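You operate a simulated robot arm through the tools that you are given. There is no shell and no other tool. Be economical: measure what you need, move in short steps, check, and stop when the job is done.

The job below is to be done with a simulated robot arm. You get a single attempt, and the scene is never put back.

TASK
Switch the grinder off, open its dial to COARSE and brush the coffee dust off its top.
Fine: switch off first; slider to 6 cups for room; purple brush back.
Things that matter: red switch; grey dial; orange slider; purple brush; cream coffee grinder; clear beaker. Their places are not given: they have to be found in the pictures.

It is judged by the outcome, as a careful person would: the job done as asked, and still so three seconds after it is handed in. It fails if anything else is knocked over, pushed out of place, dropped, spilled or broken.

THE ROBOT
A 6-joint arm with a two-finger parallel gripper, fixed in place. Base frame: the origin is at the foot of the arm, x ahead of it, y to its left, z up; the work surface is at about z = 0.92. Lengths are in m, angles in rad, forces in N, time in s.
With the tool pointing down near the work surface it reaches from about 0.24 to 0.66 m from the base axis. Its first joint turns from -1.152 to 1.152 rad. Payload 2.9 kg.
The TCP is the grasp point between the finger pads, 0.03 m short of the fingertips. In the tool frame z runs along the fingers and y along their closing line. Largest opening 0.11 m; finger width 0.02, thickness 0.01; the body of the gripper, 0.048 by 0.112 m, starts 0.055 m behind the TCP.
Orientation is that of the tool frame in the base frame, as a unit quaternion [w, x, y, z]. With the fingers straight down and closing along the base's y, the tool's x points along the base's -x, its y along +y and its z along -z.

THE INTERFACE
- The arm moves only by the tool arm_command. Its argument "plan" is a list of rows, each an object of numbers (a shift or turn left out is 0, a gripper value left out holds the last): "ax", "ay", "az": the turn, a rotation vector about the base's x, y, z in degrees; "tx", "ty", "tz": the shift along the base's x, y, z in m; "fingers": the closure, from 0 (fully open) to 1 (shut). In form: [{"ax": .., "ay": .., "az": .., "tx": .., "ty": .., "tz": .., "fingers": ..}, ...]. A call has 1 to 10 rows; each row is the pose to reach, as a shift and turn from the pose commanded when the call began. Each row takes 0.2 s and may step no farther than 0.05 m and 0.15 rad from the row before; otherwise, or with a gripper value out of range, the whole call is refused. A pose out of reach is approached as far as the arm can. The call stops where the force on the tool passes 40 N (or 10 N more than at its start, if that is more) or the arm is blocked; 0.2 s more then pass. The fingers move at their own pace (about 0.108 m/s each) and stop on an object; they squeeze with about 30 N. The grip force told is the motor's: it shows also when the fingers shut on nothing. Time passes only in rows, and 0.2 s behind the last, so rows that repeat a pose let the fingers close. It gives the time, the measured TCP pose, the force on the tool (base axes), the opening and the grip force at its end, in the units of the frame above (readings bear some noise), and new pictures: "show" is both (left out), scene, wrist or none.
- Cameras (640 x 400 px; columns grow to the right, rows downward): "scene" is fixed at [0.0934, 0.4445, 1.3941]; the picture's right is [-0.61, -0.79, 0.00], its down [-0.36, 0.28, -0.89] and it looks along [0.70, -0.54, -0.46] (base axes); focal length 259 px, centre (320, 200). "wrist" rides on the gripper at [-0.036, 0, -0.057] in the tool frame; the picture's right is [0.00, -1.00, 0.00], its down [0.97, 0.00, -0.24] and it looks along [0.24, 0.00, 0.97] (tool axes); focal length 218 px, centre (320, 200).
- point_at(camera, pixels): for up to 12 pixels [column, row] of the newest picture of that camera ("zoom" is the newest enlarged one), the place [x, y, z] in the base frame of the surface seen there, good to about 0.002 m. It takes no simulated time.
- inspect(camera, box): a new picture of the part [left, top, right, bottom] of that camera's present view, enlarged. It takes no simulated time.
- hand_in(): hands the job in; it is judged then, once.

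Go step by step. Measure first, check grasps and placings, and put right what went wrong. The budget is 80 turns and 120 pictures, counting those below and the enlarged ones. Unless the task says otherwise, let go and move clear before handing in, and close with one line.

The tools are called after ">>>" as name(argument=value, ...) on one line, values as JSON. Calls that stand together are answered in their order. arm_command: Moves the arm, as the interface text tells. Its arguments: {"type":"object","properties":{"plan":{"type":"array","items":{"type":"object","properties":{"ax":{"type":"number"},"ay":{"type":"number"},"az":{"type":"number"},"tx":{"type":"number"},"ty":{"type":"number"},"tz":{"type":"number"},"fingers":{"type":"number"}}}},"show":{"type":"string","enum":["both","scene","wrist","none"]}},"required":["plan"]} The other tools are called the same way: point_at (camera, pixels) gives the place of the surface under pixels of a picture; inspect (camera, box) takes an enlarged picture of a part of a camera's view; hand_in () hands the job in.

At the start:

```text
time_s: 0.0
eef_pos: [0.3857, 0.0504, 1.312]
orientation: [0.001, -0.001, 1.0, 0.0]
wrist_force: [0.7, 0.0, -0.2]
width: 0.1101
gripper_force: 0.1
```

scene: 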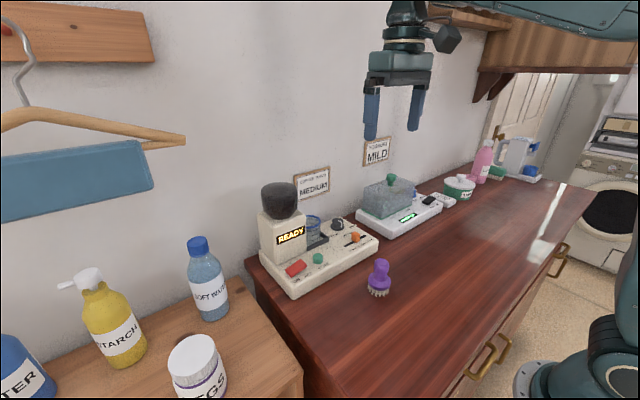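
wrist: 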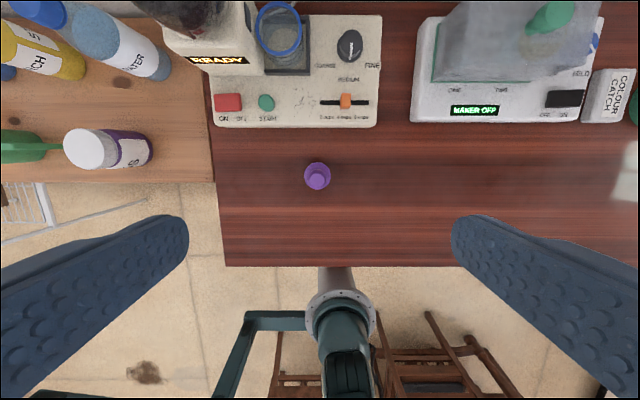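

The pictures show the grinder at the scene's centre (260-380, 180-300), with red switch, green button, orange slider and grey dial on its deck and the purple brush in front. I'll enlarge both views.

>>> inspect(camera="wrist", box=[160, 0, 400, 150])

>>> inspect(camera="scene", box=[240, 170, 400, 300])

>>> point_at(camera="wrist", pixels=[[228, 102], [220, 102], [238, 102], [266, 102], [346, 101], [325, 102], [365, 102], [350, 45], [317, 176], [216, 122], [376, 122], [376, 20]])

```text
2.67 times, centred on (280, 75) of wrist
```

zoom: 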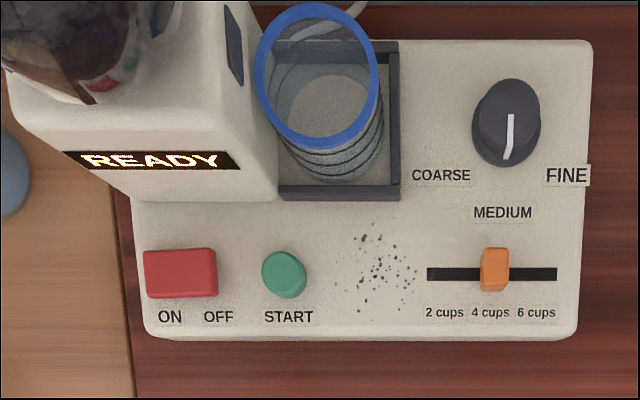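

```text
3.08 times, centred on (320, 235) of scene
```

zoom: 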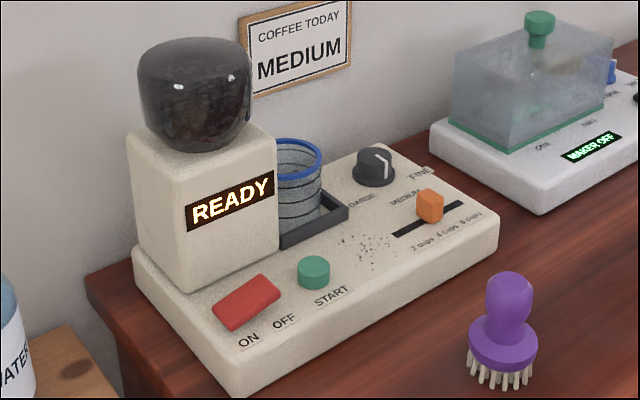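

```text
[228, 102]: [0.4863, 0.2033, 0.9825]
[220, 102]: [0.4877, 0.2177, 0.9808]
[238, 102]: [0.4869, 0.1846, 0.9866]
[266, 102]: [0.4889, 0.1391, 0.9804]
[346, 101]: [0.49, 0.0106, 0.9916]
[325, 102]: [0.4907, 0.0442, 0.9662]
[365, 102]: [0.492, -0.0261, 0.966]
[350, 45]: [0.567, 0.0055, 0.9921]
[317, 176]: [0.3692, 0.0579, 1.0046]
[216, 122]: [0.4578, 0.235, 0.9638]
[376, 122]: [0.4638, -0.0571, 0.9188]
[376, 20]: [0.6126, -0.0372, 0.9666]
```

The red rocker is higher on its right (OFF) side, so it stands at ON. The dial points to MEDIUM and the dust lies around zoom (380,270). Next I'm measuring the tower, beaker, labels and slider.

>>> inspect(camera="wrist", box=[160, 0, 400, 150])

>>> point_at(camera="zoom", pixels=[[140, 190], [270, 195], [240, 30], [150, 150], [441, 175], [567, 175], [503, 212], [511, 118], [507, 157], [535, 312], [443, 312], [340, 165]])

>>> point_at(camera="zoom", pixels=[[152, 272], [180, 255], [180, 292], [210, 272], [486, 268], [505, 268], [495, 252], [495, 287], [365, 240], [360, 310], [410, 270], [320, 140]])

>>> point_at(camera="scene", pixels=[[278, 185], [280, 212], [295, 217], [305, 255], [380, 262], [378, 280], [370, 288], [386, 290], [377, 295], [314, 216], [337, 221], [295, 265]])

```text
2.67 times, centred on (280, 75) of wrist
```

zoom: 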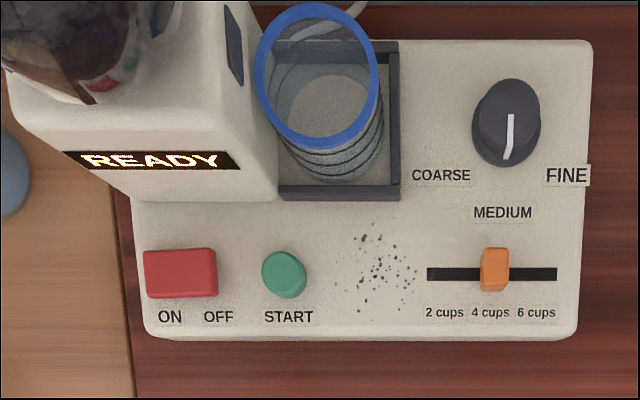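

```text
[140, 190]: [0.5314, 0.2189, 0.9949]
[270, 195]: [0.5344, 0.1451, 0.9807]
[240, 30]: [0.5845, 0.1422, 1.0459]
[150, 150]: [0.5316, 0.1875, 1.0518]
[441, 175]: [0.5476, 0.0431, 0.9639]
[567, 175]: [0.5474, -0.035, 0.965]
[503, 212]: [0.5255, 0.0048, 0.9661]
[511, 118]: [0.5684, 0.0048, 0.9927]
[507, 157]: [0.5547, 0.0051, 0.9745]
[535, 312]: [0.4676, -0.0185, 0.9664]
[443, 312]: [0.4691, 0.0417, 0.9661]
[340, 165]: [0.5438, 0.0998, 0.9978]
```

```text
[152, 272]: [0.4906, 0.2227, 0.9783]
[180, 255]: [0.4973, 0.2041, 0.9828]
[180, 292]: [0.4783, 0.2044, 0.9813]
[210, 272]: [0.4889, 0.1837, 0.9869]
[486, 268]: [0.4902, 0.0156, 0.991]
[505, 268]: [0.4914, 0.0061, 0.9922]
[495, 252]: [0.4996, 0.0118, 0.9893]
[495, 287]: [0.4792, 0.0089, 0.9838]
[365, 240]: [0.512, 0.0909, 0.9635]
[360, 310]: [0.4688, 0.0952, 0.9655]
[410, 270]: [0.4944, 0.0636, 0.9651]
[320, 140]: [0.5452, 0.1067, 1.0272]
```

```text
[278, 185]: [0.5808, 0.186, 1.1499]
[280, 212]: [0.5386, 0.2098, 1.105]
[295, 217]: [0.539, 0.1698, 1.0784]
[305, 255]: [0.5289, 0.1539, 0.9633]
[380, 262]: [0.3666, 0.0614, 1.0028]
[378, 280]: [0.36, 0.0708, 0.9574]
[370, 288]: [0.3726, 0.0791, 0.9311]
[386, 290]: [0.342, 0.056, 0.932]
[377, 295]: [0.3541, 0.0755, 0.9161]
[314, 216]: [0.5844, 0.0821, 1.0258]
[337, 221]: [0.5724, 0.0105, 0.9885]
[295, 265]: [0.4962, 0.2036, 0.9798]
```

The deck top is z≈0.965, tower face x≈0.532, and the OFF half of the rocker is at (0.487, 0.187, 0.987). I'm moving above it with shut fingers and a slight tilt away from the tower.

>>> arm_command(plan=[{"tx": 0.013, "ty": 0.02, "tz": -0.034, "fingers": 1}, {"tx": 0.026, "ty": 0.04, "tz": -0.068, "ay": -4}, {"tx": 0.039, "ty": 0.06, "tz": -0.102, "ay": -8}, {"tx": 0.052, "ty": 0.08, "tz": -0.136, "ay": -12}, {"tx": 0.065, "ty": 0.1, "tz": -0.17, "ay": -12}, {"tx": 0.078, "ty": 0.12, "tz": -0.204, "ay": -12}, {"tx": 0.091, "ty": 0.138, "tz": -0.24, "ay": -12}, {"tx": 0.091, "ty": 0.138, "tz": -0.26, "ay": -12}, {"tx": 0.091, "ty": 0.138, "tz": -0.26, "ay": -12}])

```text
time_s: 1.6
eef_pos: [0.5393, 0.2062, 1.1806]
orientation: [0.112, -0.002, 0.994, -0.002]
wrist_force: [-0.1, 2.1, 8.9]
width: 0.0
gripper_force: 29.8
out of reach, approached as far as the arm can: row 2, 3, 4, 5, 6, 7
stopped in row 7: the force on the tool passed its limit (the readings are from after the stop); the commanded pose is now the measured one
```

scene: 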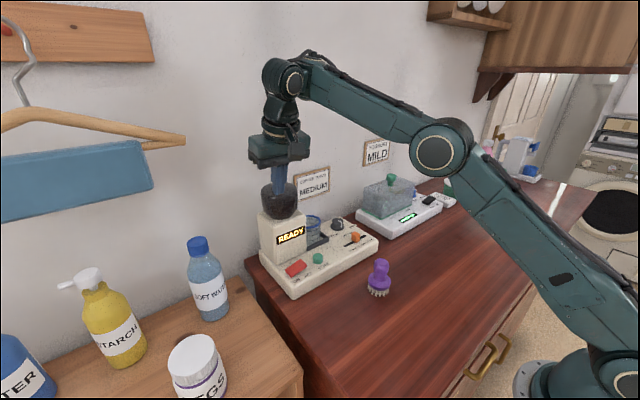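
wrist: 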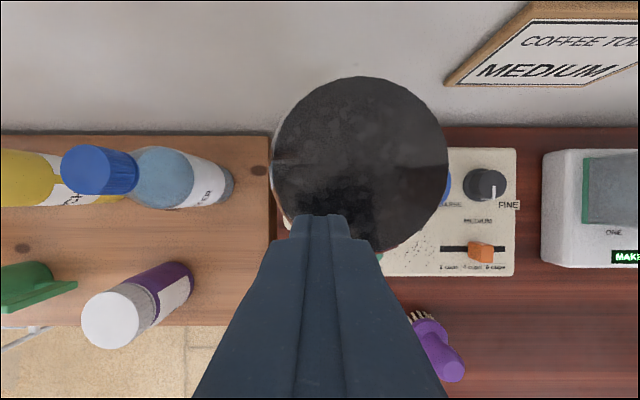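

The tilted path was out of reach and drifted, and the fingertip touched the hopper lid at (0.54, 0.21). I'm rising straight up and then checking nothing shifted.

>>> arm_command(plan=[{"tz": 0.03}, {"tz": 0.06}])

>>> inspect(camera="scene", box=[240, 150, 400, 300])

```text
time_s: 2.2
eef_pos: [0.5391, 0.2079, 1.2394]
orientation: [0.11, -0.003, 0.994, -0.004]
wrist_force: [-0.2, 0.0, 0.5]
width: 0.0
gripper_force: 30.0
```

scene: 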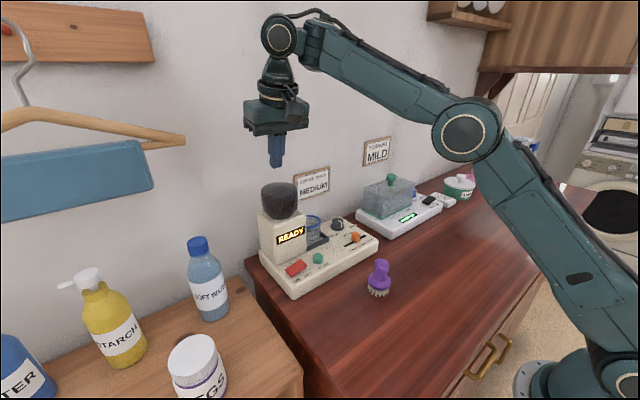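
wrist: 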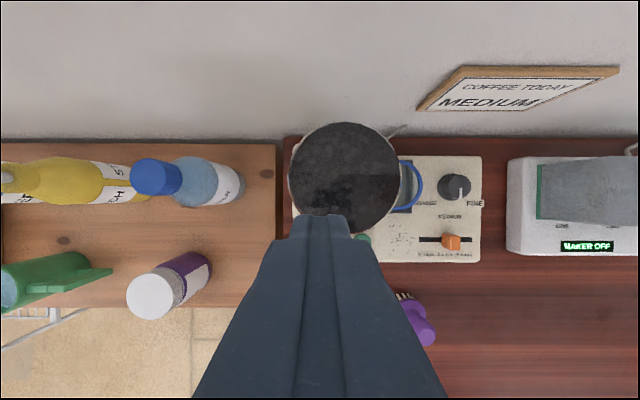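

```text
2.67 times, centred on (320, 225) of scene
```

zoom: 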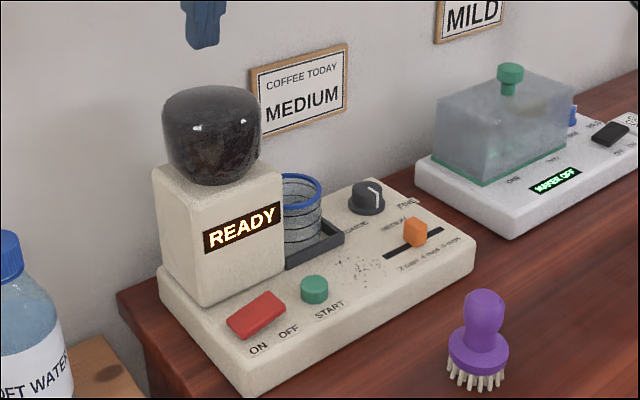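

Nothing moved. I'm going back in x while returning to vertical.

>>> arm_command(plan=[{"tx": -0.02, "ay": 6}, {"tx": -0.05, "ay": 12.6, "ty": -0.01}, {"tx": -0.062, "ay": 12.6, "ty": -0.02}, {"tx": -0.062, "ay": 12.6, "ty": -0.02}], show="none")

```text
time_s: 3.2
eef_pos: [0.4781, 0.1854, 1.2391]
orientation: [0.0, -0.003, 1.0, -0.002]
wrist_force: [0.0, 0.7, -0.3]
width: 0.0
gripper_force: 30.2
```

Vertical at (0.478, 0.185). Descending beside the tower to just above the switch.

>>> arm_command(plan=[{"tz": -0.045}, {"tz": -0.09}, {"tz": -0.135}, {"tz": -0.18}, {"tz": -0.205}, {"tz": -0.205}])

>>> inspect(camera="scene", box=[240, 170, 400, 300])

```text
time_s: 3.9
eef_pos: [0.5218, 0.183, 1.1507]
orientation: [0.001, 0.101, 0.995, -0.007]
wrist_force: [-14.7, -4.6, 4.9]
width: 0.0
gripper_force: 30.1
out of reach, approached as far as the arm can: row 2, 3
stopped in row 3: the force on the tool passed its limit (the readings are from after the stop); the commanded pose is now the measured one
```

scene: 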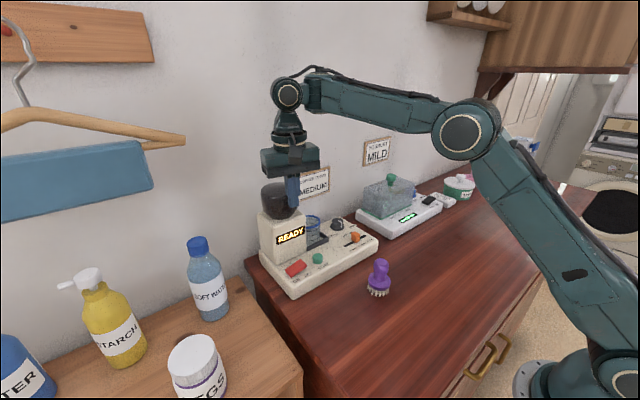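
wrist: 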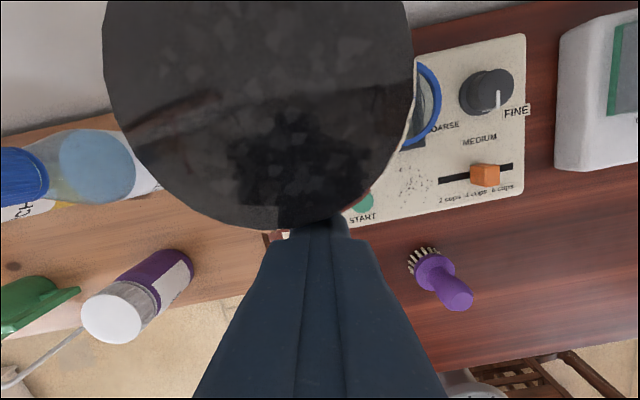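

```text
3.08 times, centred on (320, 235) of scene
```

zoom: 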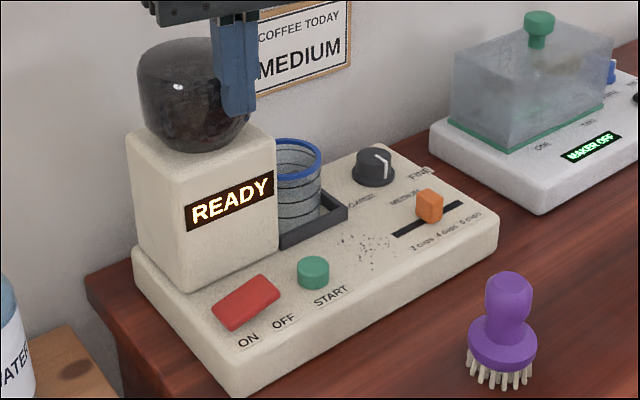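

Straight down also went "out of reach", drifted +x and now leans on the hopper; the grinder still looks in place. I'm backing off -x and up in small steps and restoring the yaw to see where the limit is.

>>> arm_command(plan=[{"tx": -0.01}, {"tx": -0.03, "tz": 0.01}, {"tx": -0.05, "tz": 0.03, "az": 5}, {"tx": -0.07, "tz": 0.05, "az": 11.6, "ty": -0.01}, {"tx": -0.07, "tz": 0.05, "az": 11.6, "ty": -0.02}])

```text
time_s: 5.1
eef_pos: [0.4521, 0.1645, 1.1987]
orientation: [0.003, 0.001, 1.0, -0.006]
wrist_force: [-0.7, -0.5, -0.2]
width: 0.0
gripper_force: 30.4
```

scene: 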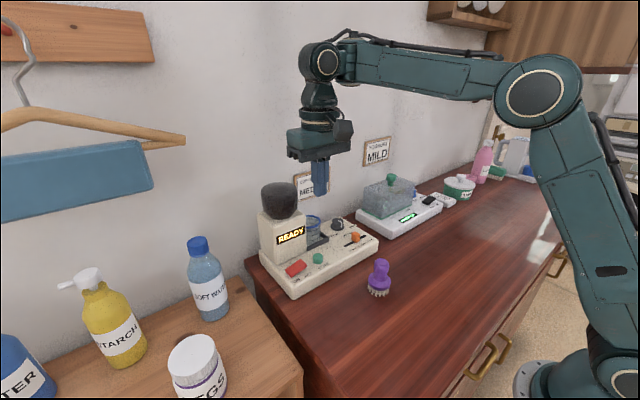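
wrist: 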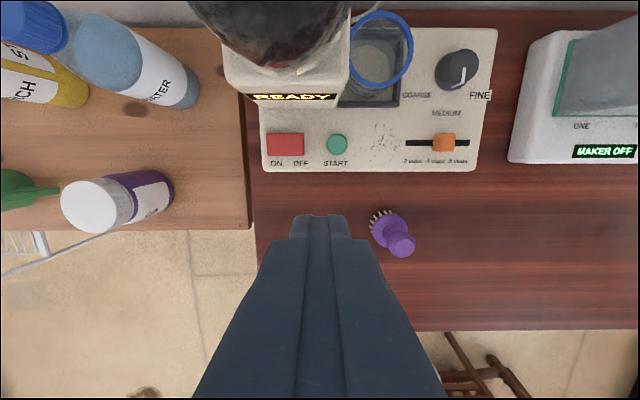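

Good: this pose was reached exactly. I'm testing a slower descent here, clear of the tower.

>>> arm_command(plan=[{"tz": -0.02}, {"tz": -0.04}, {"tz": -0.06}, {"tz": -0.08}], show="none")

```text
time_s: 6.1
eef_pos: [0.4847, 0.1765, 1.1541]
orientation: [0.0, 0.001, 1.0, -0.006]
wrist_force: [-0.5, -0.8, -0.2]
width: 0.0
gripper_force: 29.8
out of reach, approached as far as the arm can: row 1, 2, 3, 4
```

Here the arm slid outward and up (to x 0.485, z 1.154) instead of going down: some joint limit in this posture. I'll test whether it depends on y by moving to the middle and descending there over clear counter.

>>> arm_command(plan=[{"tx": -0.03, "tz": 0.03}, {"tx": -0.05, "ty": -0.03, "tz": 0.055}, {"tx": -0.06, "ty": -0.07, "tz": 0.07}, {"tx": -0.07, "ty": -0.11, "tz": 0.085}, {"tx": -0.07, "ty": -0.155, "tz": 0.085}, {"tx": -0.07, "ty": -0.175, "tz": 0.085}, {"tx": -0.07, "ty": -0.175, "tz": 0.055}, {"tx": -0.07, "ty": -0.175, "tz": 0.025}, {"tx": -0.07, "ty": -0.175, "tz": -0.005}], show="scene")

```text
time_s: 8.1
eef_pos: [0.4386, 0.0018, 1.2124]
orientation: [-0.001, 0.0, 1.0, -0.005]
wrist_force: [0.3, 0.5, -0.1]
width: 0.0
gripper_force: 30.3
out of reach, approached as far as the arm can: row 7, 8, 9
```

scene: 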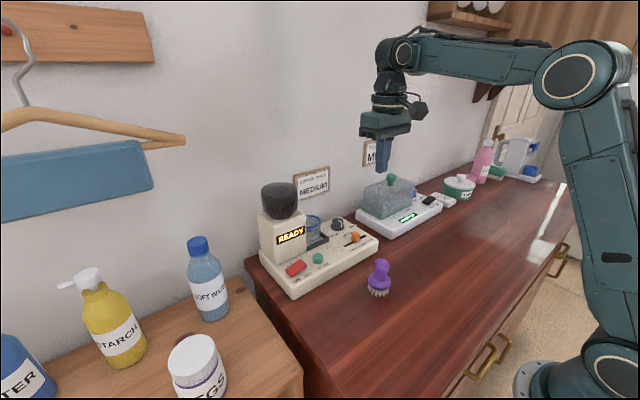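

At y≈0 the same limit shows (stuck at x 0.439, z 1.212, forearm about level at row 60), so it isn't sideways. I'll test whether it is the wrist pitch: tip the fingers back toward the base and try to descend.

>>> arm_command(plan=[{"ay": 8}, {"ay": 16}, {"ay": 16, "tz": -0.03}, {"ay": 16, "tz": -0.06}, {"ay": 16, "tz": -0.06}], show="scene")

```text
time_s: 9.3
eef_pos: [0.4386, -0.0012, 1.1501]
orientation: [-0.136, 0.0, 0.991, -0.005]
wrist_force: [-1.7, -0.4, 0.6]
width: 0.0001
gripper_force: 30.1
out of reach, approached as far as the arm can: row 1
```

scene: 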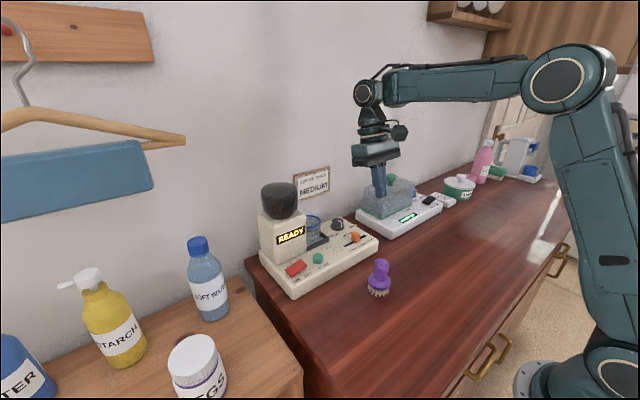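

Tipped back, it descends fine. Now I'll try to return to vertical here to see whether the limit is real or only a solver trap.

>>> arm_command(plan=[{"tz": -0.01}, {"ay": -4, "tz": -0.01}, {"ay": -8, "tz": -0.01}, {"ay": -12, "tz": -0.01}, {"ay": -16, "tz": -0.01}], show="scene")

```text
time_s: 10.5
eef_pos: [0.4742, 0.0016, 1.1905]
orientation: [0.0, 0.001, 1.0, -0.005]
wrist_force: [0.5, -0.4, 0.1]
width: 0.0002
gripper_force: 30.0
out of reach, approached as far as the arm can: row 2, 3, 4, 5
```

scene: 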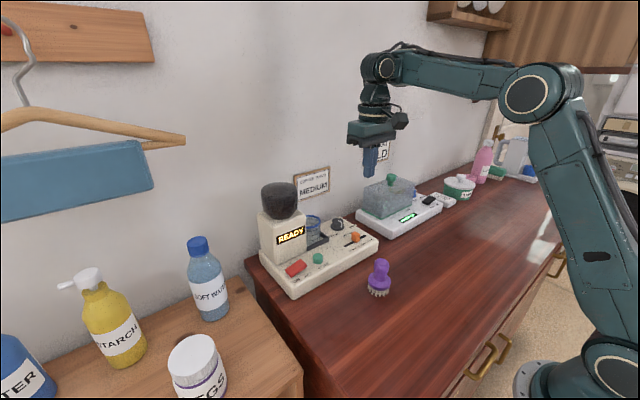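

Confirmed: in this posture the wrist pitch stops the tool being vertical once the forearm dips below level. I'll look closely at the wrist's build to find how to fold it into its other posture.

>>> inspect(camera="scene", box=[330, 20, 640, 215])

>>> point_at(camera="scene", pixels=[[384, 67], [370, 65], [410, 62], [375, 95], [375, 130], [480, 75], [533, 95], [570, 85], [515, 70], [610, 365], [590, 220], [395, 120]])

```text
2.05 times, centred on (485, 118) of scene
```

zoom: 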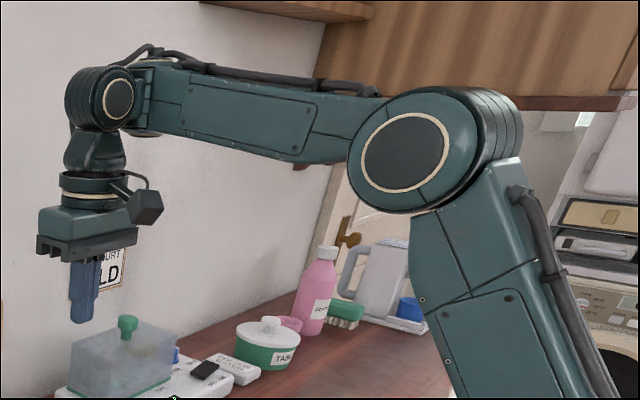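

```text
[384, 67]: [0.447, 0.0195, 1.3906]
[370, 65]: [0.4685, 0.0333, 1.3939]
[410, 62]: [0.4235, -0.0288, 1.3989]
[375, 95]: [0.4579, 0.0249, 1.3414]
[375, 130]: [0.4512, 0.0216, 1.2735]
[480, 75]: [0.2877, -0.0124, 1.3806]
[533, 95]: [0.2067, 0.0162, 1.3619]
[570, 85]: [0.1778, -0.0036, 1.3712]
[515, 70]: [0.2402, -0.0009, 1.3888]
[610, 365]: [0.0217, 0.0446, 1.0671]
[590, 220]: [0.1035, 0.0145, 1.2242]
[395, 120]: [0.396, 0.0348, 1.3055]
```

The wrist numbers fit a single pitch limit; I need to see which joint turns the tool sideways. I'll raise and tilt the tool sideways as a test, high over the clear counter.

>>> arm_command(plan=[{"tx": -0.02, "tz": 0.04}, {"tx": -0.04, "tz": 0.08}, {"tx": -0.05, "tz": 0.12}, {"tx": -0.05, "tz": 0.13, "ax": -8}, {"tx": -0.05, "tz": 0.13, "ax": -16}, {"tx": -0.05, "tz": 0.13, "ax": -24}, {"tx": -0.05, "tz": 0.13, "ax": -32}, {"tx": -0.05, "tz": 0.13, "ax": -40}, {"tx": -0.05, "tz": 0.13, "ax": -48}], show="scene")

>>> inspect(camera="scene", box=[330, 0, 640, 195])

```text
time_s: 12.5
eef_pos: [0.4092, -0.0075, 1.292]
orientation: [0.009, -0.001, 0.98, -0.201]
wrist_force: [-0.6, -0.2, -0.4]
width: 0.0
gripper_force: 29.7
out of reach, approached as far as the arm can: row 6, 7, 8, 9
```

scene: 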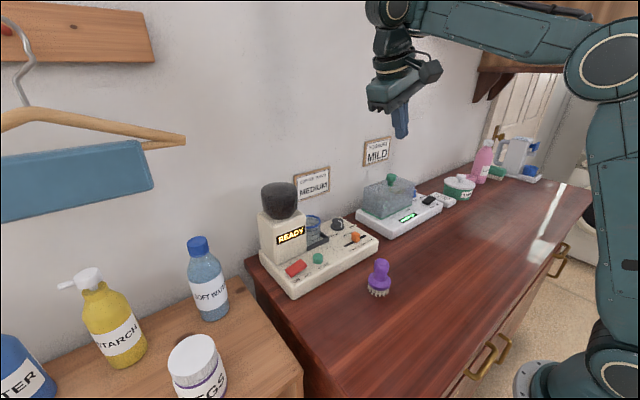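

```text
2.05 times, centred on (485, 98) of scene
```

zoom: 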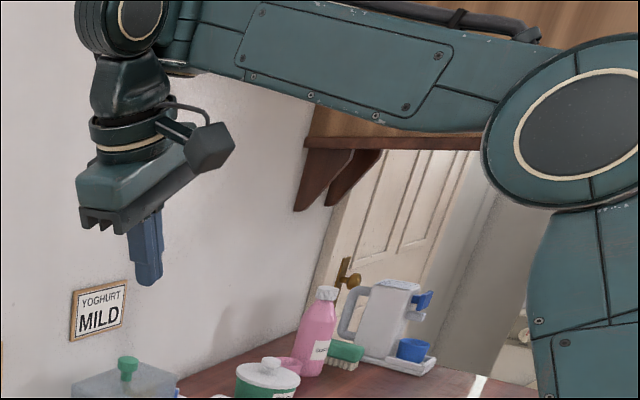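

Sideways tilt toward -y stops at about 23°. I'll test the other side (+y).

>>> arm_command(plan=[{"ax": 8}, {"ax": 16}, {"ax": 24}, {"ax": 32}, {"ax": 40}, {"ax": 48}, {"ax": 56}, {"ax": 64}, {"ax": 72}, {"ax": 80}], show="scene")

>>> inspect(camera="scene", box=[330, 0, 640, 195])

```text
time_s: 14.7
eef_pos: [0.4059, -0.0042, 1.2809]
orientation: [0.01, 0.003, 0.978, 0.207]
wrist_force: [0.5, 0.8, -0.1]
width: 0.0
gripper_force: 29.4
out of reach, approached as far as the arm can: row 4, 6, 7, 8, 9, 10
```

scene: 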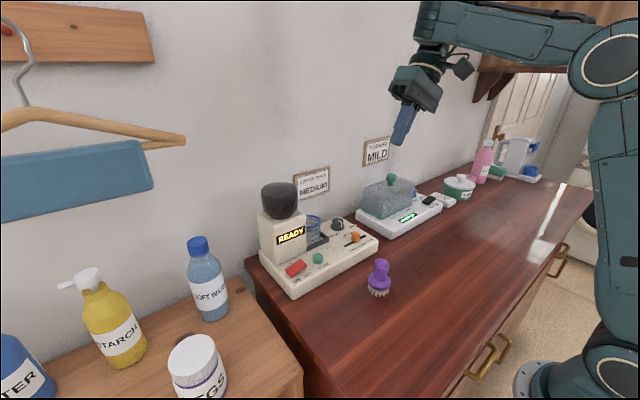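

```text
2.05 times, centred on (485, 98) of scene
```

zoom: 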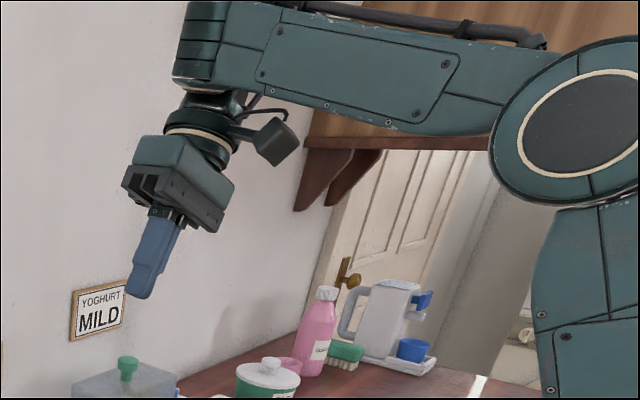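

Both sides stop at about 24°. I'll go back upright, then test whether yaw (turning the gripper) changes the limit.

>>> arm_command(plan=[{"ax": -8}, {"ax": -16}, {"ax": -23.9}, {"ax": -23.9, "tz": 0.01}, {"ax": -23.9, "tz": 0.01}], show="none")

>>> arm_command(plan=[{"az": 8}, {"az": 16}, {"az": 24}, {"az": 32}, {"az": 40}, {"az": 48}, {"az": 56}, {"az": 64}, {"az": 72}, {"az": 80}], show="none")

```text
time_s: 15.9
eef_pos: [0.4072, -0.003, 1.2913]
orientation: [0.01, 0.001, 1.0, 0.0]
wrist_force: [0.7, -0.6, -0.5]
width: 0.0
gripper_force: 30.3
```

```text
time_s: 18.1
eef_pos: [0.4063, -0.005, 1.2914]
orientation: [0.008, -0.643, 0.766, 0.007]
wrist_force: [0.5, -0.2, 0.1]
width: 0.0001
gripper_force: 29.9
```

Yaw of 80° works freely. Now I'll try to descend with this yaw.

>>> arm_command(plan=[{"tz": -0.03}, {"tz": -0.06}, {"tz": -0.09}, {"tz": -0.12}, {"tz": -0.15}], show="scene")

```text
time_s: 19.3
eef_pos: [0.4019, -0.0298, 1.1414]
orientation: [-0.014, -0.579, 0.815, -0.021]
wrist_force: [2.5, 4.4, -0.7]
width: 0.0
gripper_force: 30.4
out of reach, approached as far as the arm can: row 2, 3, 4
```

scene: 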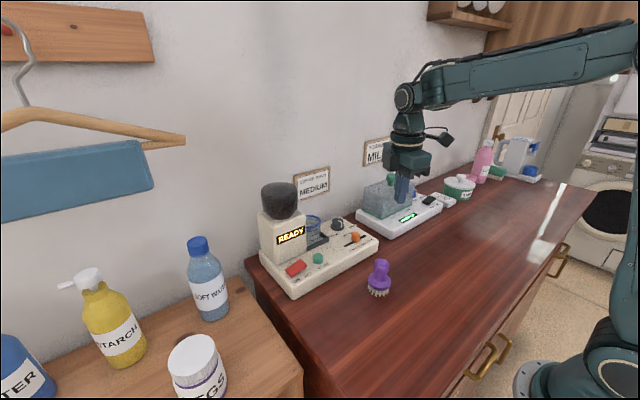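

It passed the limit: row 5 was reachable (z 1.141) and the forearm now dips. I'll hold and check it settles, then continue down a little.

>>> arm_command(plan=[{}, {"tz": -0.02}, {"tz": -0.04}, {"tz": -0.04}], show="scene")

>>> inspect(camera="scene", box=[330, 20, 640, 215])

```text
time_s: 20.3
eef_pos: [0.4041, -0.0037, 1.1009]
orientation: [0.009, -0.642, 0.767, 0.007]
wrist_force: [0.1, -0.5, 0.0]
width: 0.0
gripper_force: 30.3
```

scene: 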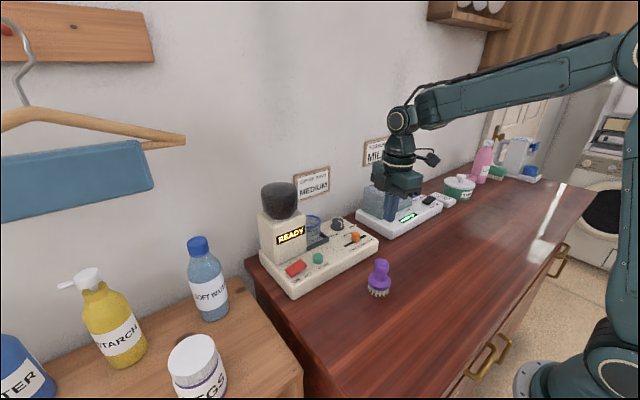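

```text
2.05 times, centred on (485, 118) of scene
```

zoom: 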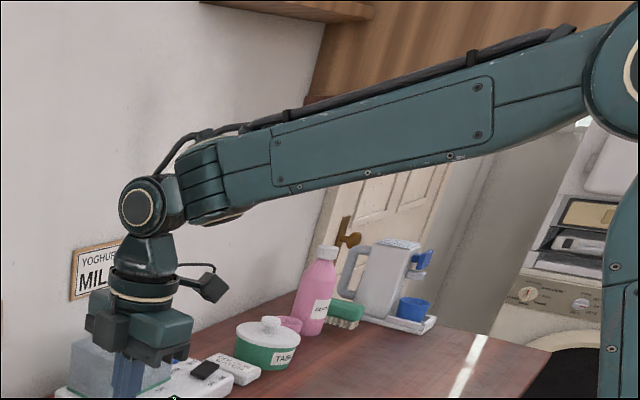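

Settled exactly and well below the old limit: the wrist is in a working posture now. I'll turn the yaw back at this height.

>>> arm_command(plan=[{"az": -8}, {"az": -16}, {"az": -24}, {"az": -32}, {"az": -40}, {"az": -48}, {"az": -56}, {"az": -64}, {"az": -72}, {"az": -80}], show="scene")

```text
time_s: 22.5
eef_pos: [0.4065, -0.0048, 1.102]
orientation: [0.011, 0.001, 1.0, 0.001]
wrist_force: [0.3, -0.7, 0.1]
width: 0.0004
gripper_force: 29.7
```

scene: 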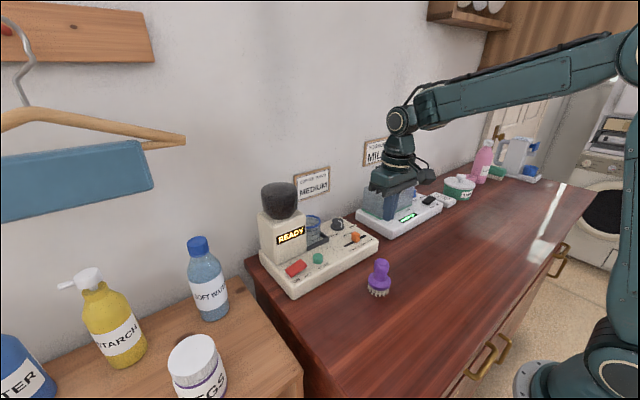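

All free and upright now at (0.4065, -0.005, 1.102). I'm moving left to y 0.187 and then to x 0.479 above the switch's OFF half.

>>> arm_command(plan=[{"ty": 0.045}, {"ty": 0.09}, {"ty": 0.135}, {"ty": 0.175}, {"ty": 0.192, "tx": 0.01}, {"ty": 0.192, "tx": 0.045}, {"ty": 0.192, "tx": 0.073}, {"ty": 0.192, "tx": 0.073}])

```text
time_s: 24.3
eef_pos: [0.4806, 0.1865, 1.0999]
orientation: [0.01, 0.002, 1.0, 0.0]
wrist_force: [-0.5, 0.6, 0.6]
width: 0.0
gripper_force: 30.1
```

scene: 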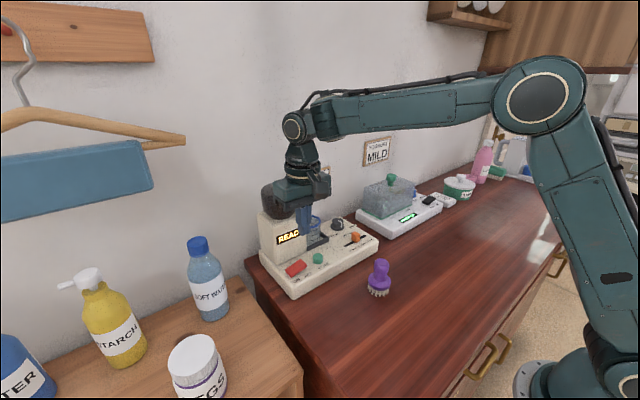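
wrist: 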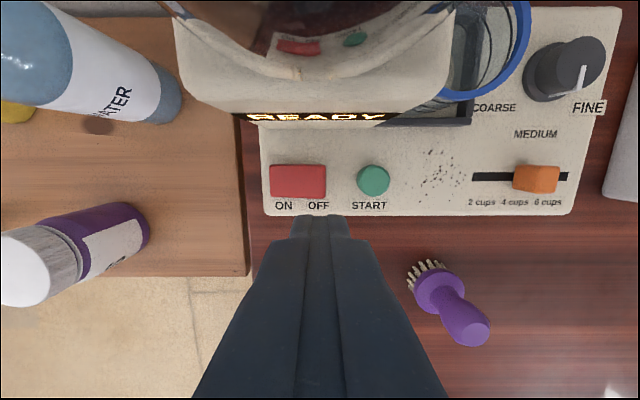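

Reached exactly. Descending to just above the rocker's right half.

>>> arm_command(plan=[{"tz": -0.03}, {"tz": -0.055}, {"tz": -0.07, "ty": -0.001}, {"tz": -0.07, "ty": -0.001}])

>>> inspect(camera="scene", box=[250, 190, 390, 300])

```text
time_s: 25.3
eef_pos: [0.4806, 0.1869, 1.0312]
orientation: [0.01, 0.001, 1.0, 0.0]
wrist_force: [-0.2, 0.2, 0.1]
width: 0.0003
gripper_force: 29.9
```

scene: 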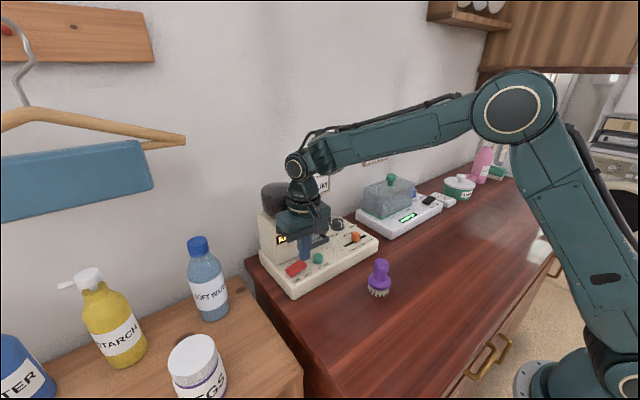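
wrist: 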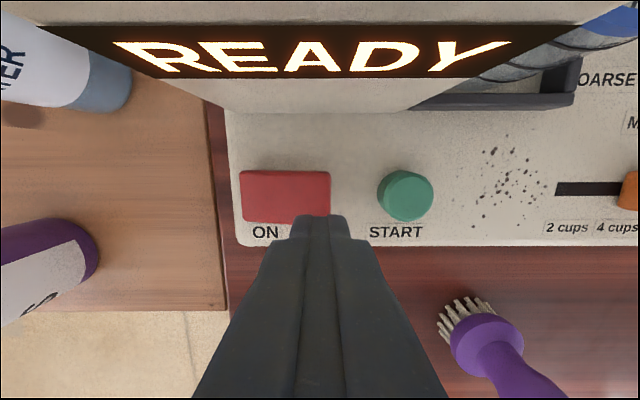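

```text
3.64 times, centred on (320, 245) of scene
```

zoom: 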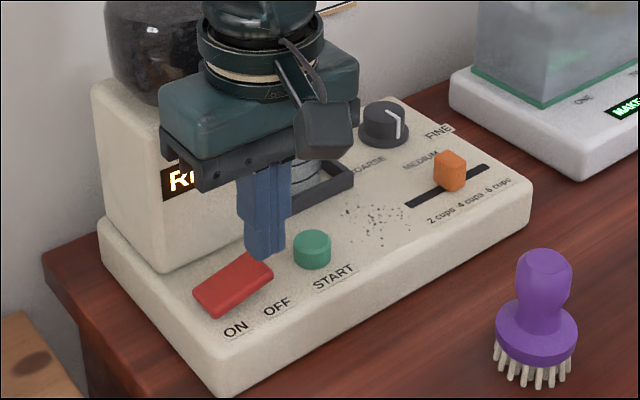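

The finger is over the OFF half, clear of START. Pressing down to tip z≈0.976.

>>> arm_command(plan=[{"tz": -0.012}, {"tz": -0.018}, {"tz": -0.023}, {"tz": -0.027}])

>>> inspect(camera="scene", box=[250, 190, 390, 300])

```text
time_s: 26.3
eef_pos: [0.4797, 0.1841, 1.0105]
orientation: [0.012, 0.003, 1.0, 0.0]
wrist_force: [-5.5, -3.8, 8.0]
width: 0.0002
gripper_force: 30.1
stopped in row 4: the force on the tool passed its limit (the readings are from after the stop); the commanded pose is now the measured one
```

scene: 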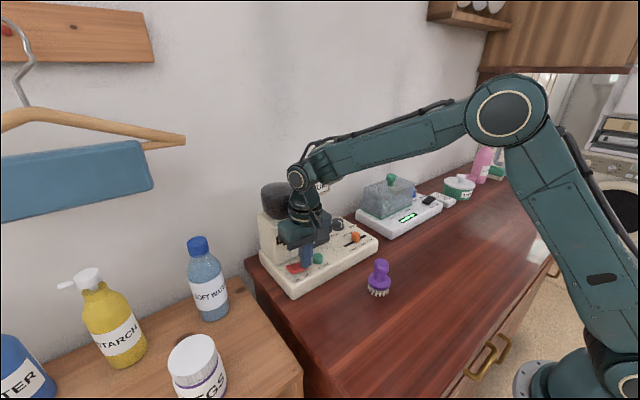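
wrist: 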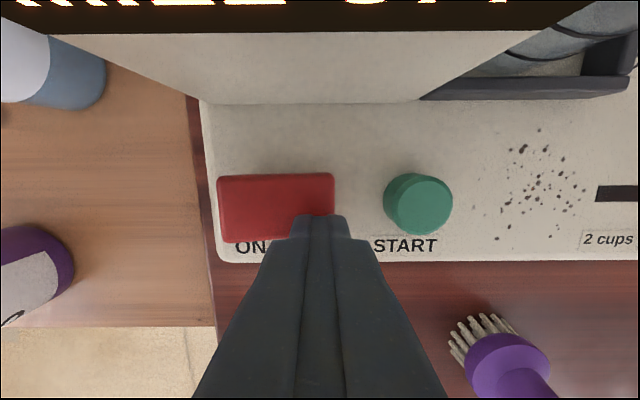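

```text
3.64 times, centred on (320, 245) of scene
```

zoom: 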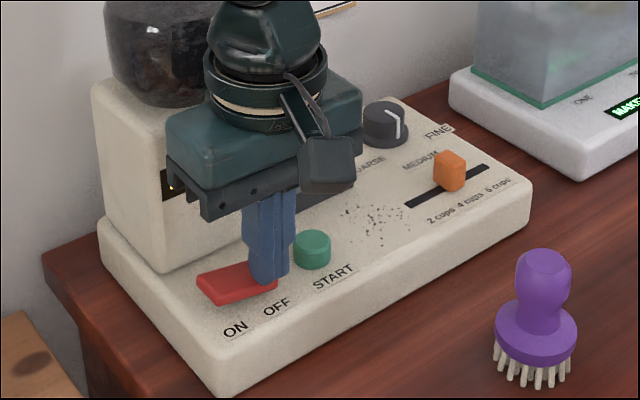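

The rocker has tipped and the display text changed. I'll lift and check.

>>> arm_command(plan=[{"tz": 0.04}, {"tz": 0.08}, {"tz": 0.1, "tx": -0.04}, {"tz": 0.1, "tx": -0.08}, {"tz": 0.1, "tx": -0.08}])

>>> inspect(camera="scene", box=[250, 190, 390, 300])

>>> inspect(camera="wrist", box=[200, 0, 640, 275])

```text
time_s: 27.5
eef_pos: [0.3997, 0.1848, 1.1109]
orientation: [0.013, 0.003, 1.0, 0.0]
wrist_force: [-0.6, 0.6, -0.5]
width: 0.0
gripper_force: 30.2
```

scene: 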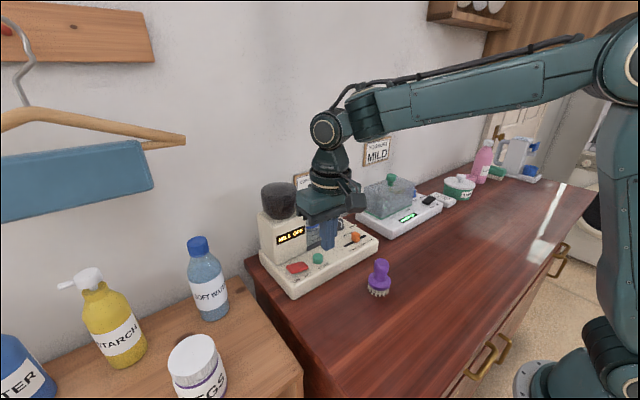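
wrist: 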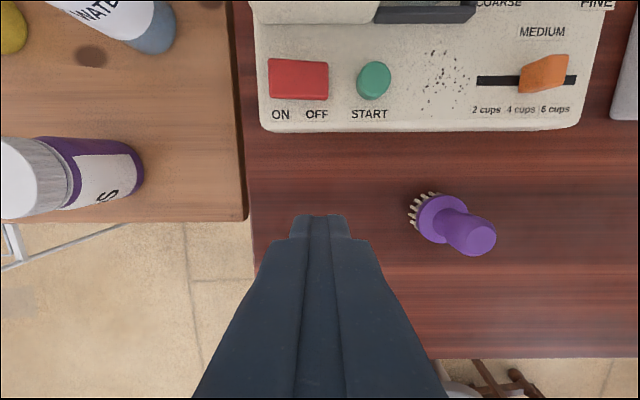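

```text
3.64 times, centred on (320, 245) of scene
```

zoom: 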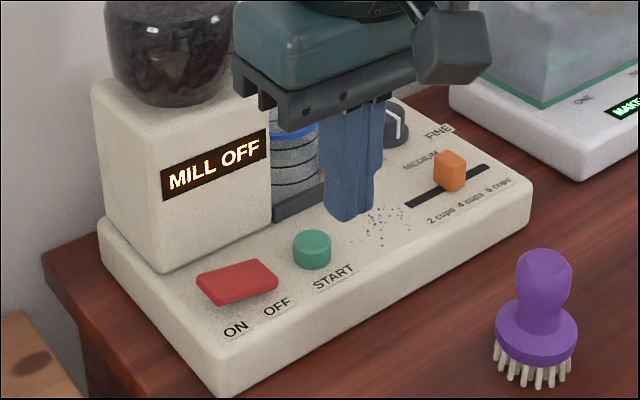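

```text
1.45 times, centred on (420, 138) of wrist
```

zoom: 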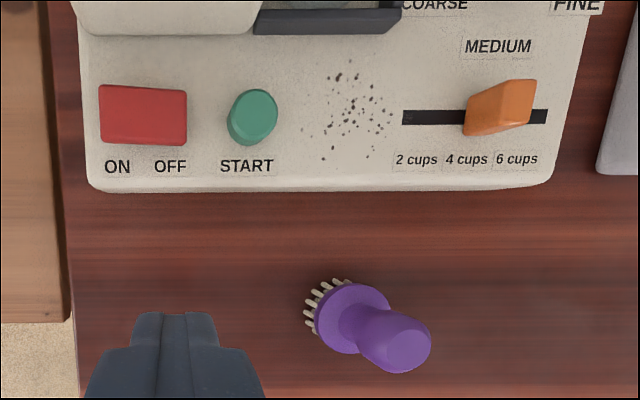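

The display reads MILL OFF and the rocker is down on OFF. Next is the slider (now y≈0.010; 6-cups mark y≈-0.019): I'm going to its left side with shut fingers.

>>> arm_command(plan=[{"ty": -0.045}, {"ty": -0.09, "tx": 0.01}, {"ty": -0.125, "tx": 0.04}, {"ty": -0.135, "tx": 0.075}, {"ty": -0.135, "tx": 0.09, "tz": -0.03}, {"ty": -0.135, "tx": 0.09, "tz": -0.07}, {"ty": -0.135, "tx": 0.09, "tz": -0.09}, {"ty": -0.135, "tx": 0.09, "tz": -0.09}])

>>> inspect(camera="scene", box=[290, 190, 400, 290])

```text
time_s: 29.3
eef_pos: [0.4892, 0.0507, 1.02]
orientation: [0.012, 0.003, 1.0, 0.0]
wrist_force: [0.2, -0.1, 0.0]
width: 0.0
gripper_force: 29.6
```

scene: 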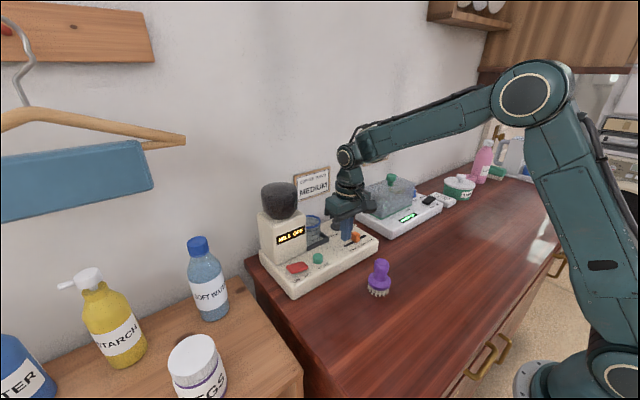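
wrist: 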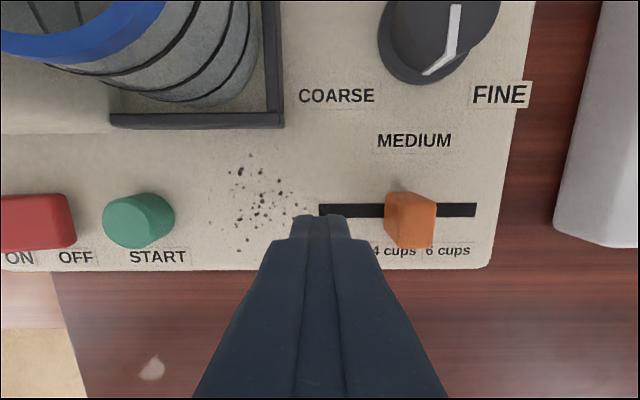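

```text
4.00 times, centred on (345, 240) of scene
```

zoom: 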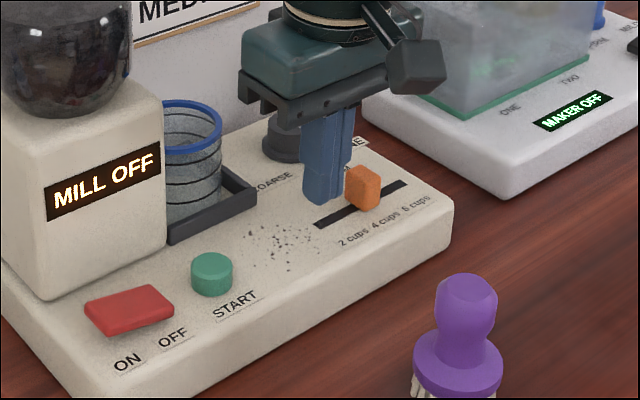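

The finger is just left of the slider at tip z 0.99. Lowering 13 mm and pushing -y.

>>> arm_command(plan=[{"tz": -0.013}, {"tz": -0.013, "ty": -0.015}, {"tz": -0.013, "ty": -0.03}, {"tz": -0.013, "ty": -0.04}, {"tz": -0.013, "ty": -0.049}, {"tz": -0.013, "ty": -0.049}])

>>> inspect(camera="scene", box=[290, 190, 400, 290])

```text
time_s: 30.7
eef_pos: [0.4904, 0.0004, 1.0064]
orientation: [0.012, 0.004, 1.0, 0.0]
wrist_force: [0.2, -0.8, -0.3]
width: 0.0001
gripper_force: 29.8
```

scene: 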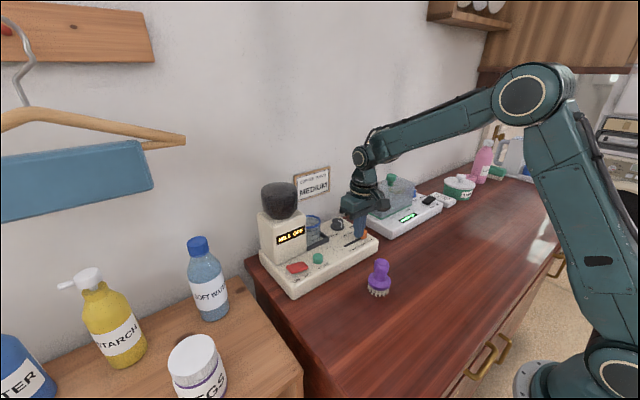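
wrist: 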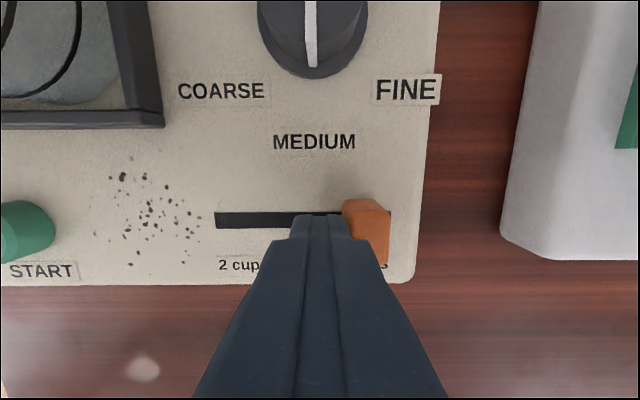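

```text
4.00 times, centred on (345, 240) of scene
```

zoom: 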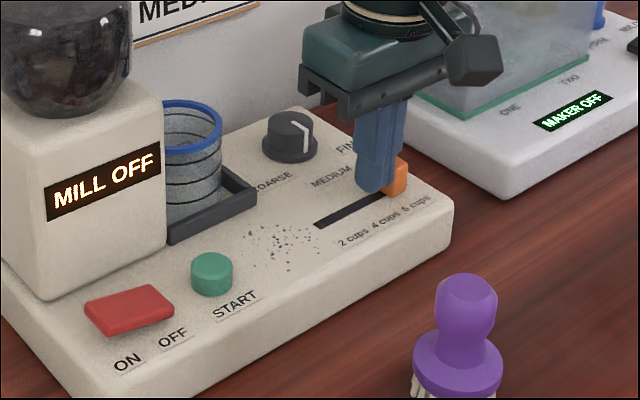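

The slider is now near its right end. Backing off and lifting, then measuring.

>>> arm_command(plan=[{"ty": 0.012}, {"ty": 0.015, "tz": 0.04}, {"ty": 0.015, "tz": 0.08}, {"ty": 0.015, "tz": 0.11, "tx": -0.03}, {"ty": 0.0, "tz": 0.12, "tx": -0.06}, {"ty": 0.0, "tz": 0.12, "tx": -0.06}], show="wrist")

>>> inspect(camera="wrist", box=[200, 0, 440, 150])

```text
time_s: 32.1
eef_pos: [0.4283, 0.0015, 1.1252]
orientation: [0.012, 0.004, 1.0, 0.0]
wrist_force: [-0.6, 0.9, 0.0]
width: 0.0
gripper_force: 29.7
```

wrist: 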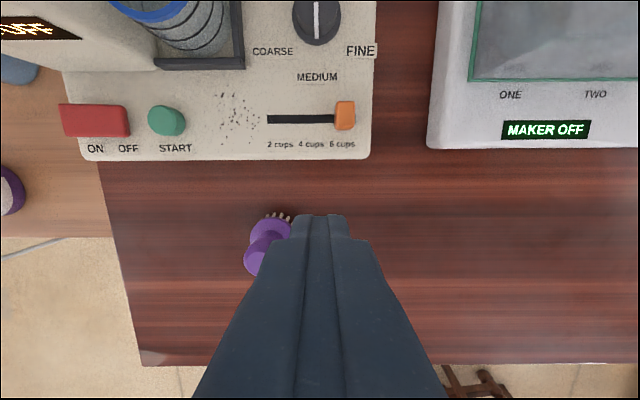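

```text
2.67 times, centred on (320, 75) of wrist
```

zoom: 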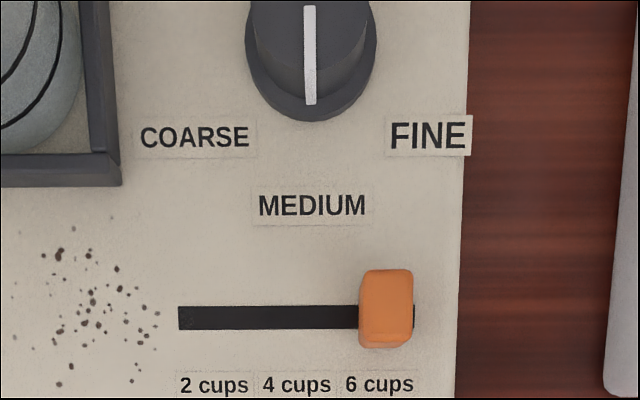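

>>> point_at(camera="zoom", pixels=[[365, 300], [385, 290], [408, 300], [378, 384], [214, 384], [296, 384], [310, 10], [310, 95], [262, 60], [362, 60], [195, 138], [428, 136]])

```text
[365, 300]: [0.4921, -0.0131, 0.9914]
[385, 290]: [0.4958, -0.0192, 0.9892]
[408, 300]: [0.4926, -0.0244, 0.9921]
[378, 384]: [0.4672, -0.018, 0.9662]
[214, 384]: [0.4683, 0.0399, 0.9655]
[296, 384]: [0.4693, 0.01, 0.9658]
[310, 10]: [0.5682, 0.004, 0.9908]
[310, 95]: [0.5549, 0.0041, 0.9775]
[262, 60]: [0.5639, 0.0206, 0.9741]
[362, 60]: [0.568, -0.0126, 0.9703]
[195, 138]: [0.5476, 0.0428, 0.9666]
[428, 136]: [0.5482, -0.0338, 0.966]
```

Slider sits at y≈-0.019, matching the 6-cups label (-0.018). Next is the dial: moving so the wrist camera sees it well to find its centre and pointer.

>>> arm_command(plan=[{"tx": 0.03, "tz": 0.02, "fingers": 0.45}, {"tx": 0.07, "tz": 0.03}, {"tx": 0.07, "tz": 0.03}], show="wrist")

>>> inspect(camera="wrist", box=[200, 50, 440, 200])

```text
time_s: 32.9
eef_pos: [0.5008, 0.0004, 1.1563]
orientation: [0.012, 0.004, 1.0, 0.0]
wrist_force: [-0.3, 0.2, 0.1]
width: 0.0606
gripper_force: 0.1
```

wrist: 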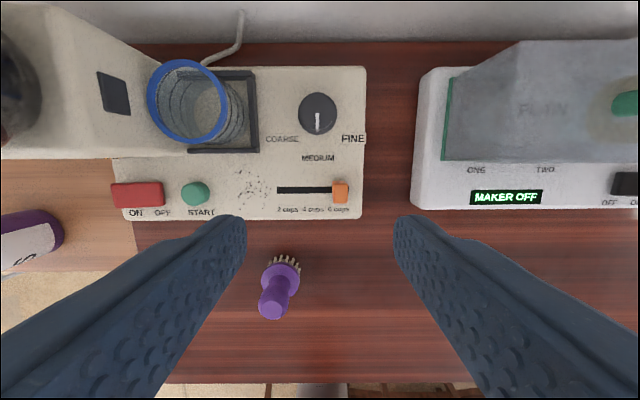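

```text
2.67 times, centred on (320, 125) of wrist
```

zoom: 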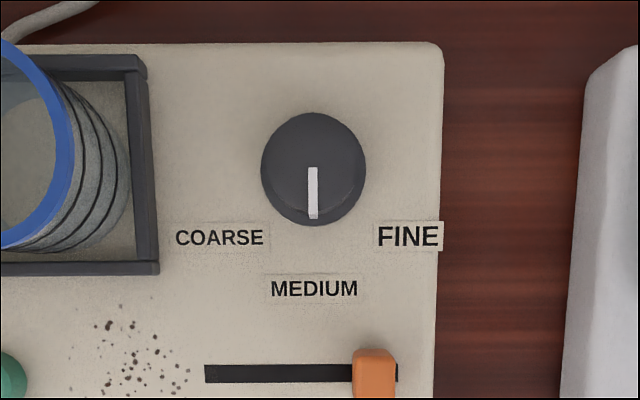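

>>> point_at(camera="zoom", pixels=[[312, 125], [313, 200], [275, 165], [350, 165], [313, 217], [312, 172], [219, 238], [408, 237], [314, 289], [125, 60], [0, 45], [60, 180]])

```text
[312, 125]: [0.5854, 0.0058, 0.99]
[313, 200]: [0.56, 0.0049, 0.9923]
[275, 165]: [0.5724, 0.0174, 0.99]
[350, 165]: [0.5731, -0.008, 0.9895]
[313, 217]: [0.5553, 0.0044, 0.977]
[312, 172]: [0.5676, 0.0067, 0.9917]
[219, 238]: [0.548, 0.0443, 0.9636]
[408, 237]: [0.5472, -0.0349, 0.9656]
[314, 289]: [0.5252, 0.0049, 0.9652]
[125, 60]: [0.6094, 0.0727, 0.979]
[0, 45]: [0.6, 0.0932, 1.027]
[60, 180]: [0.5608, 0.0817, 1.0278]
```

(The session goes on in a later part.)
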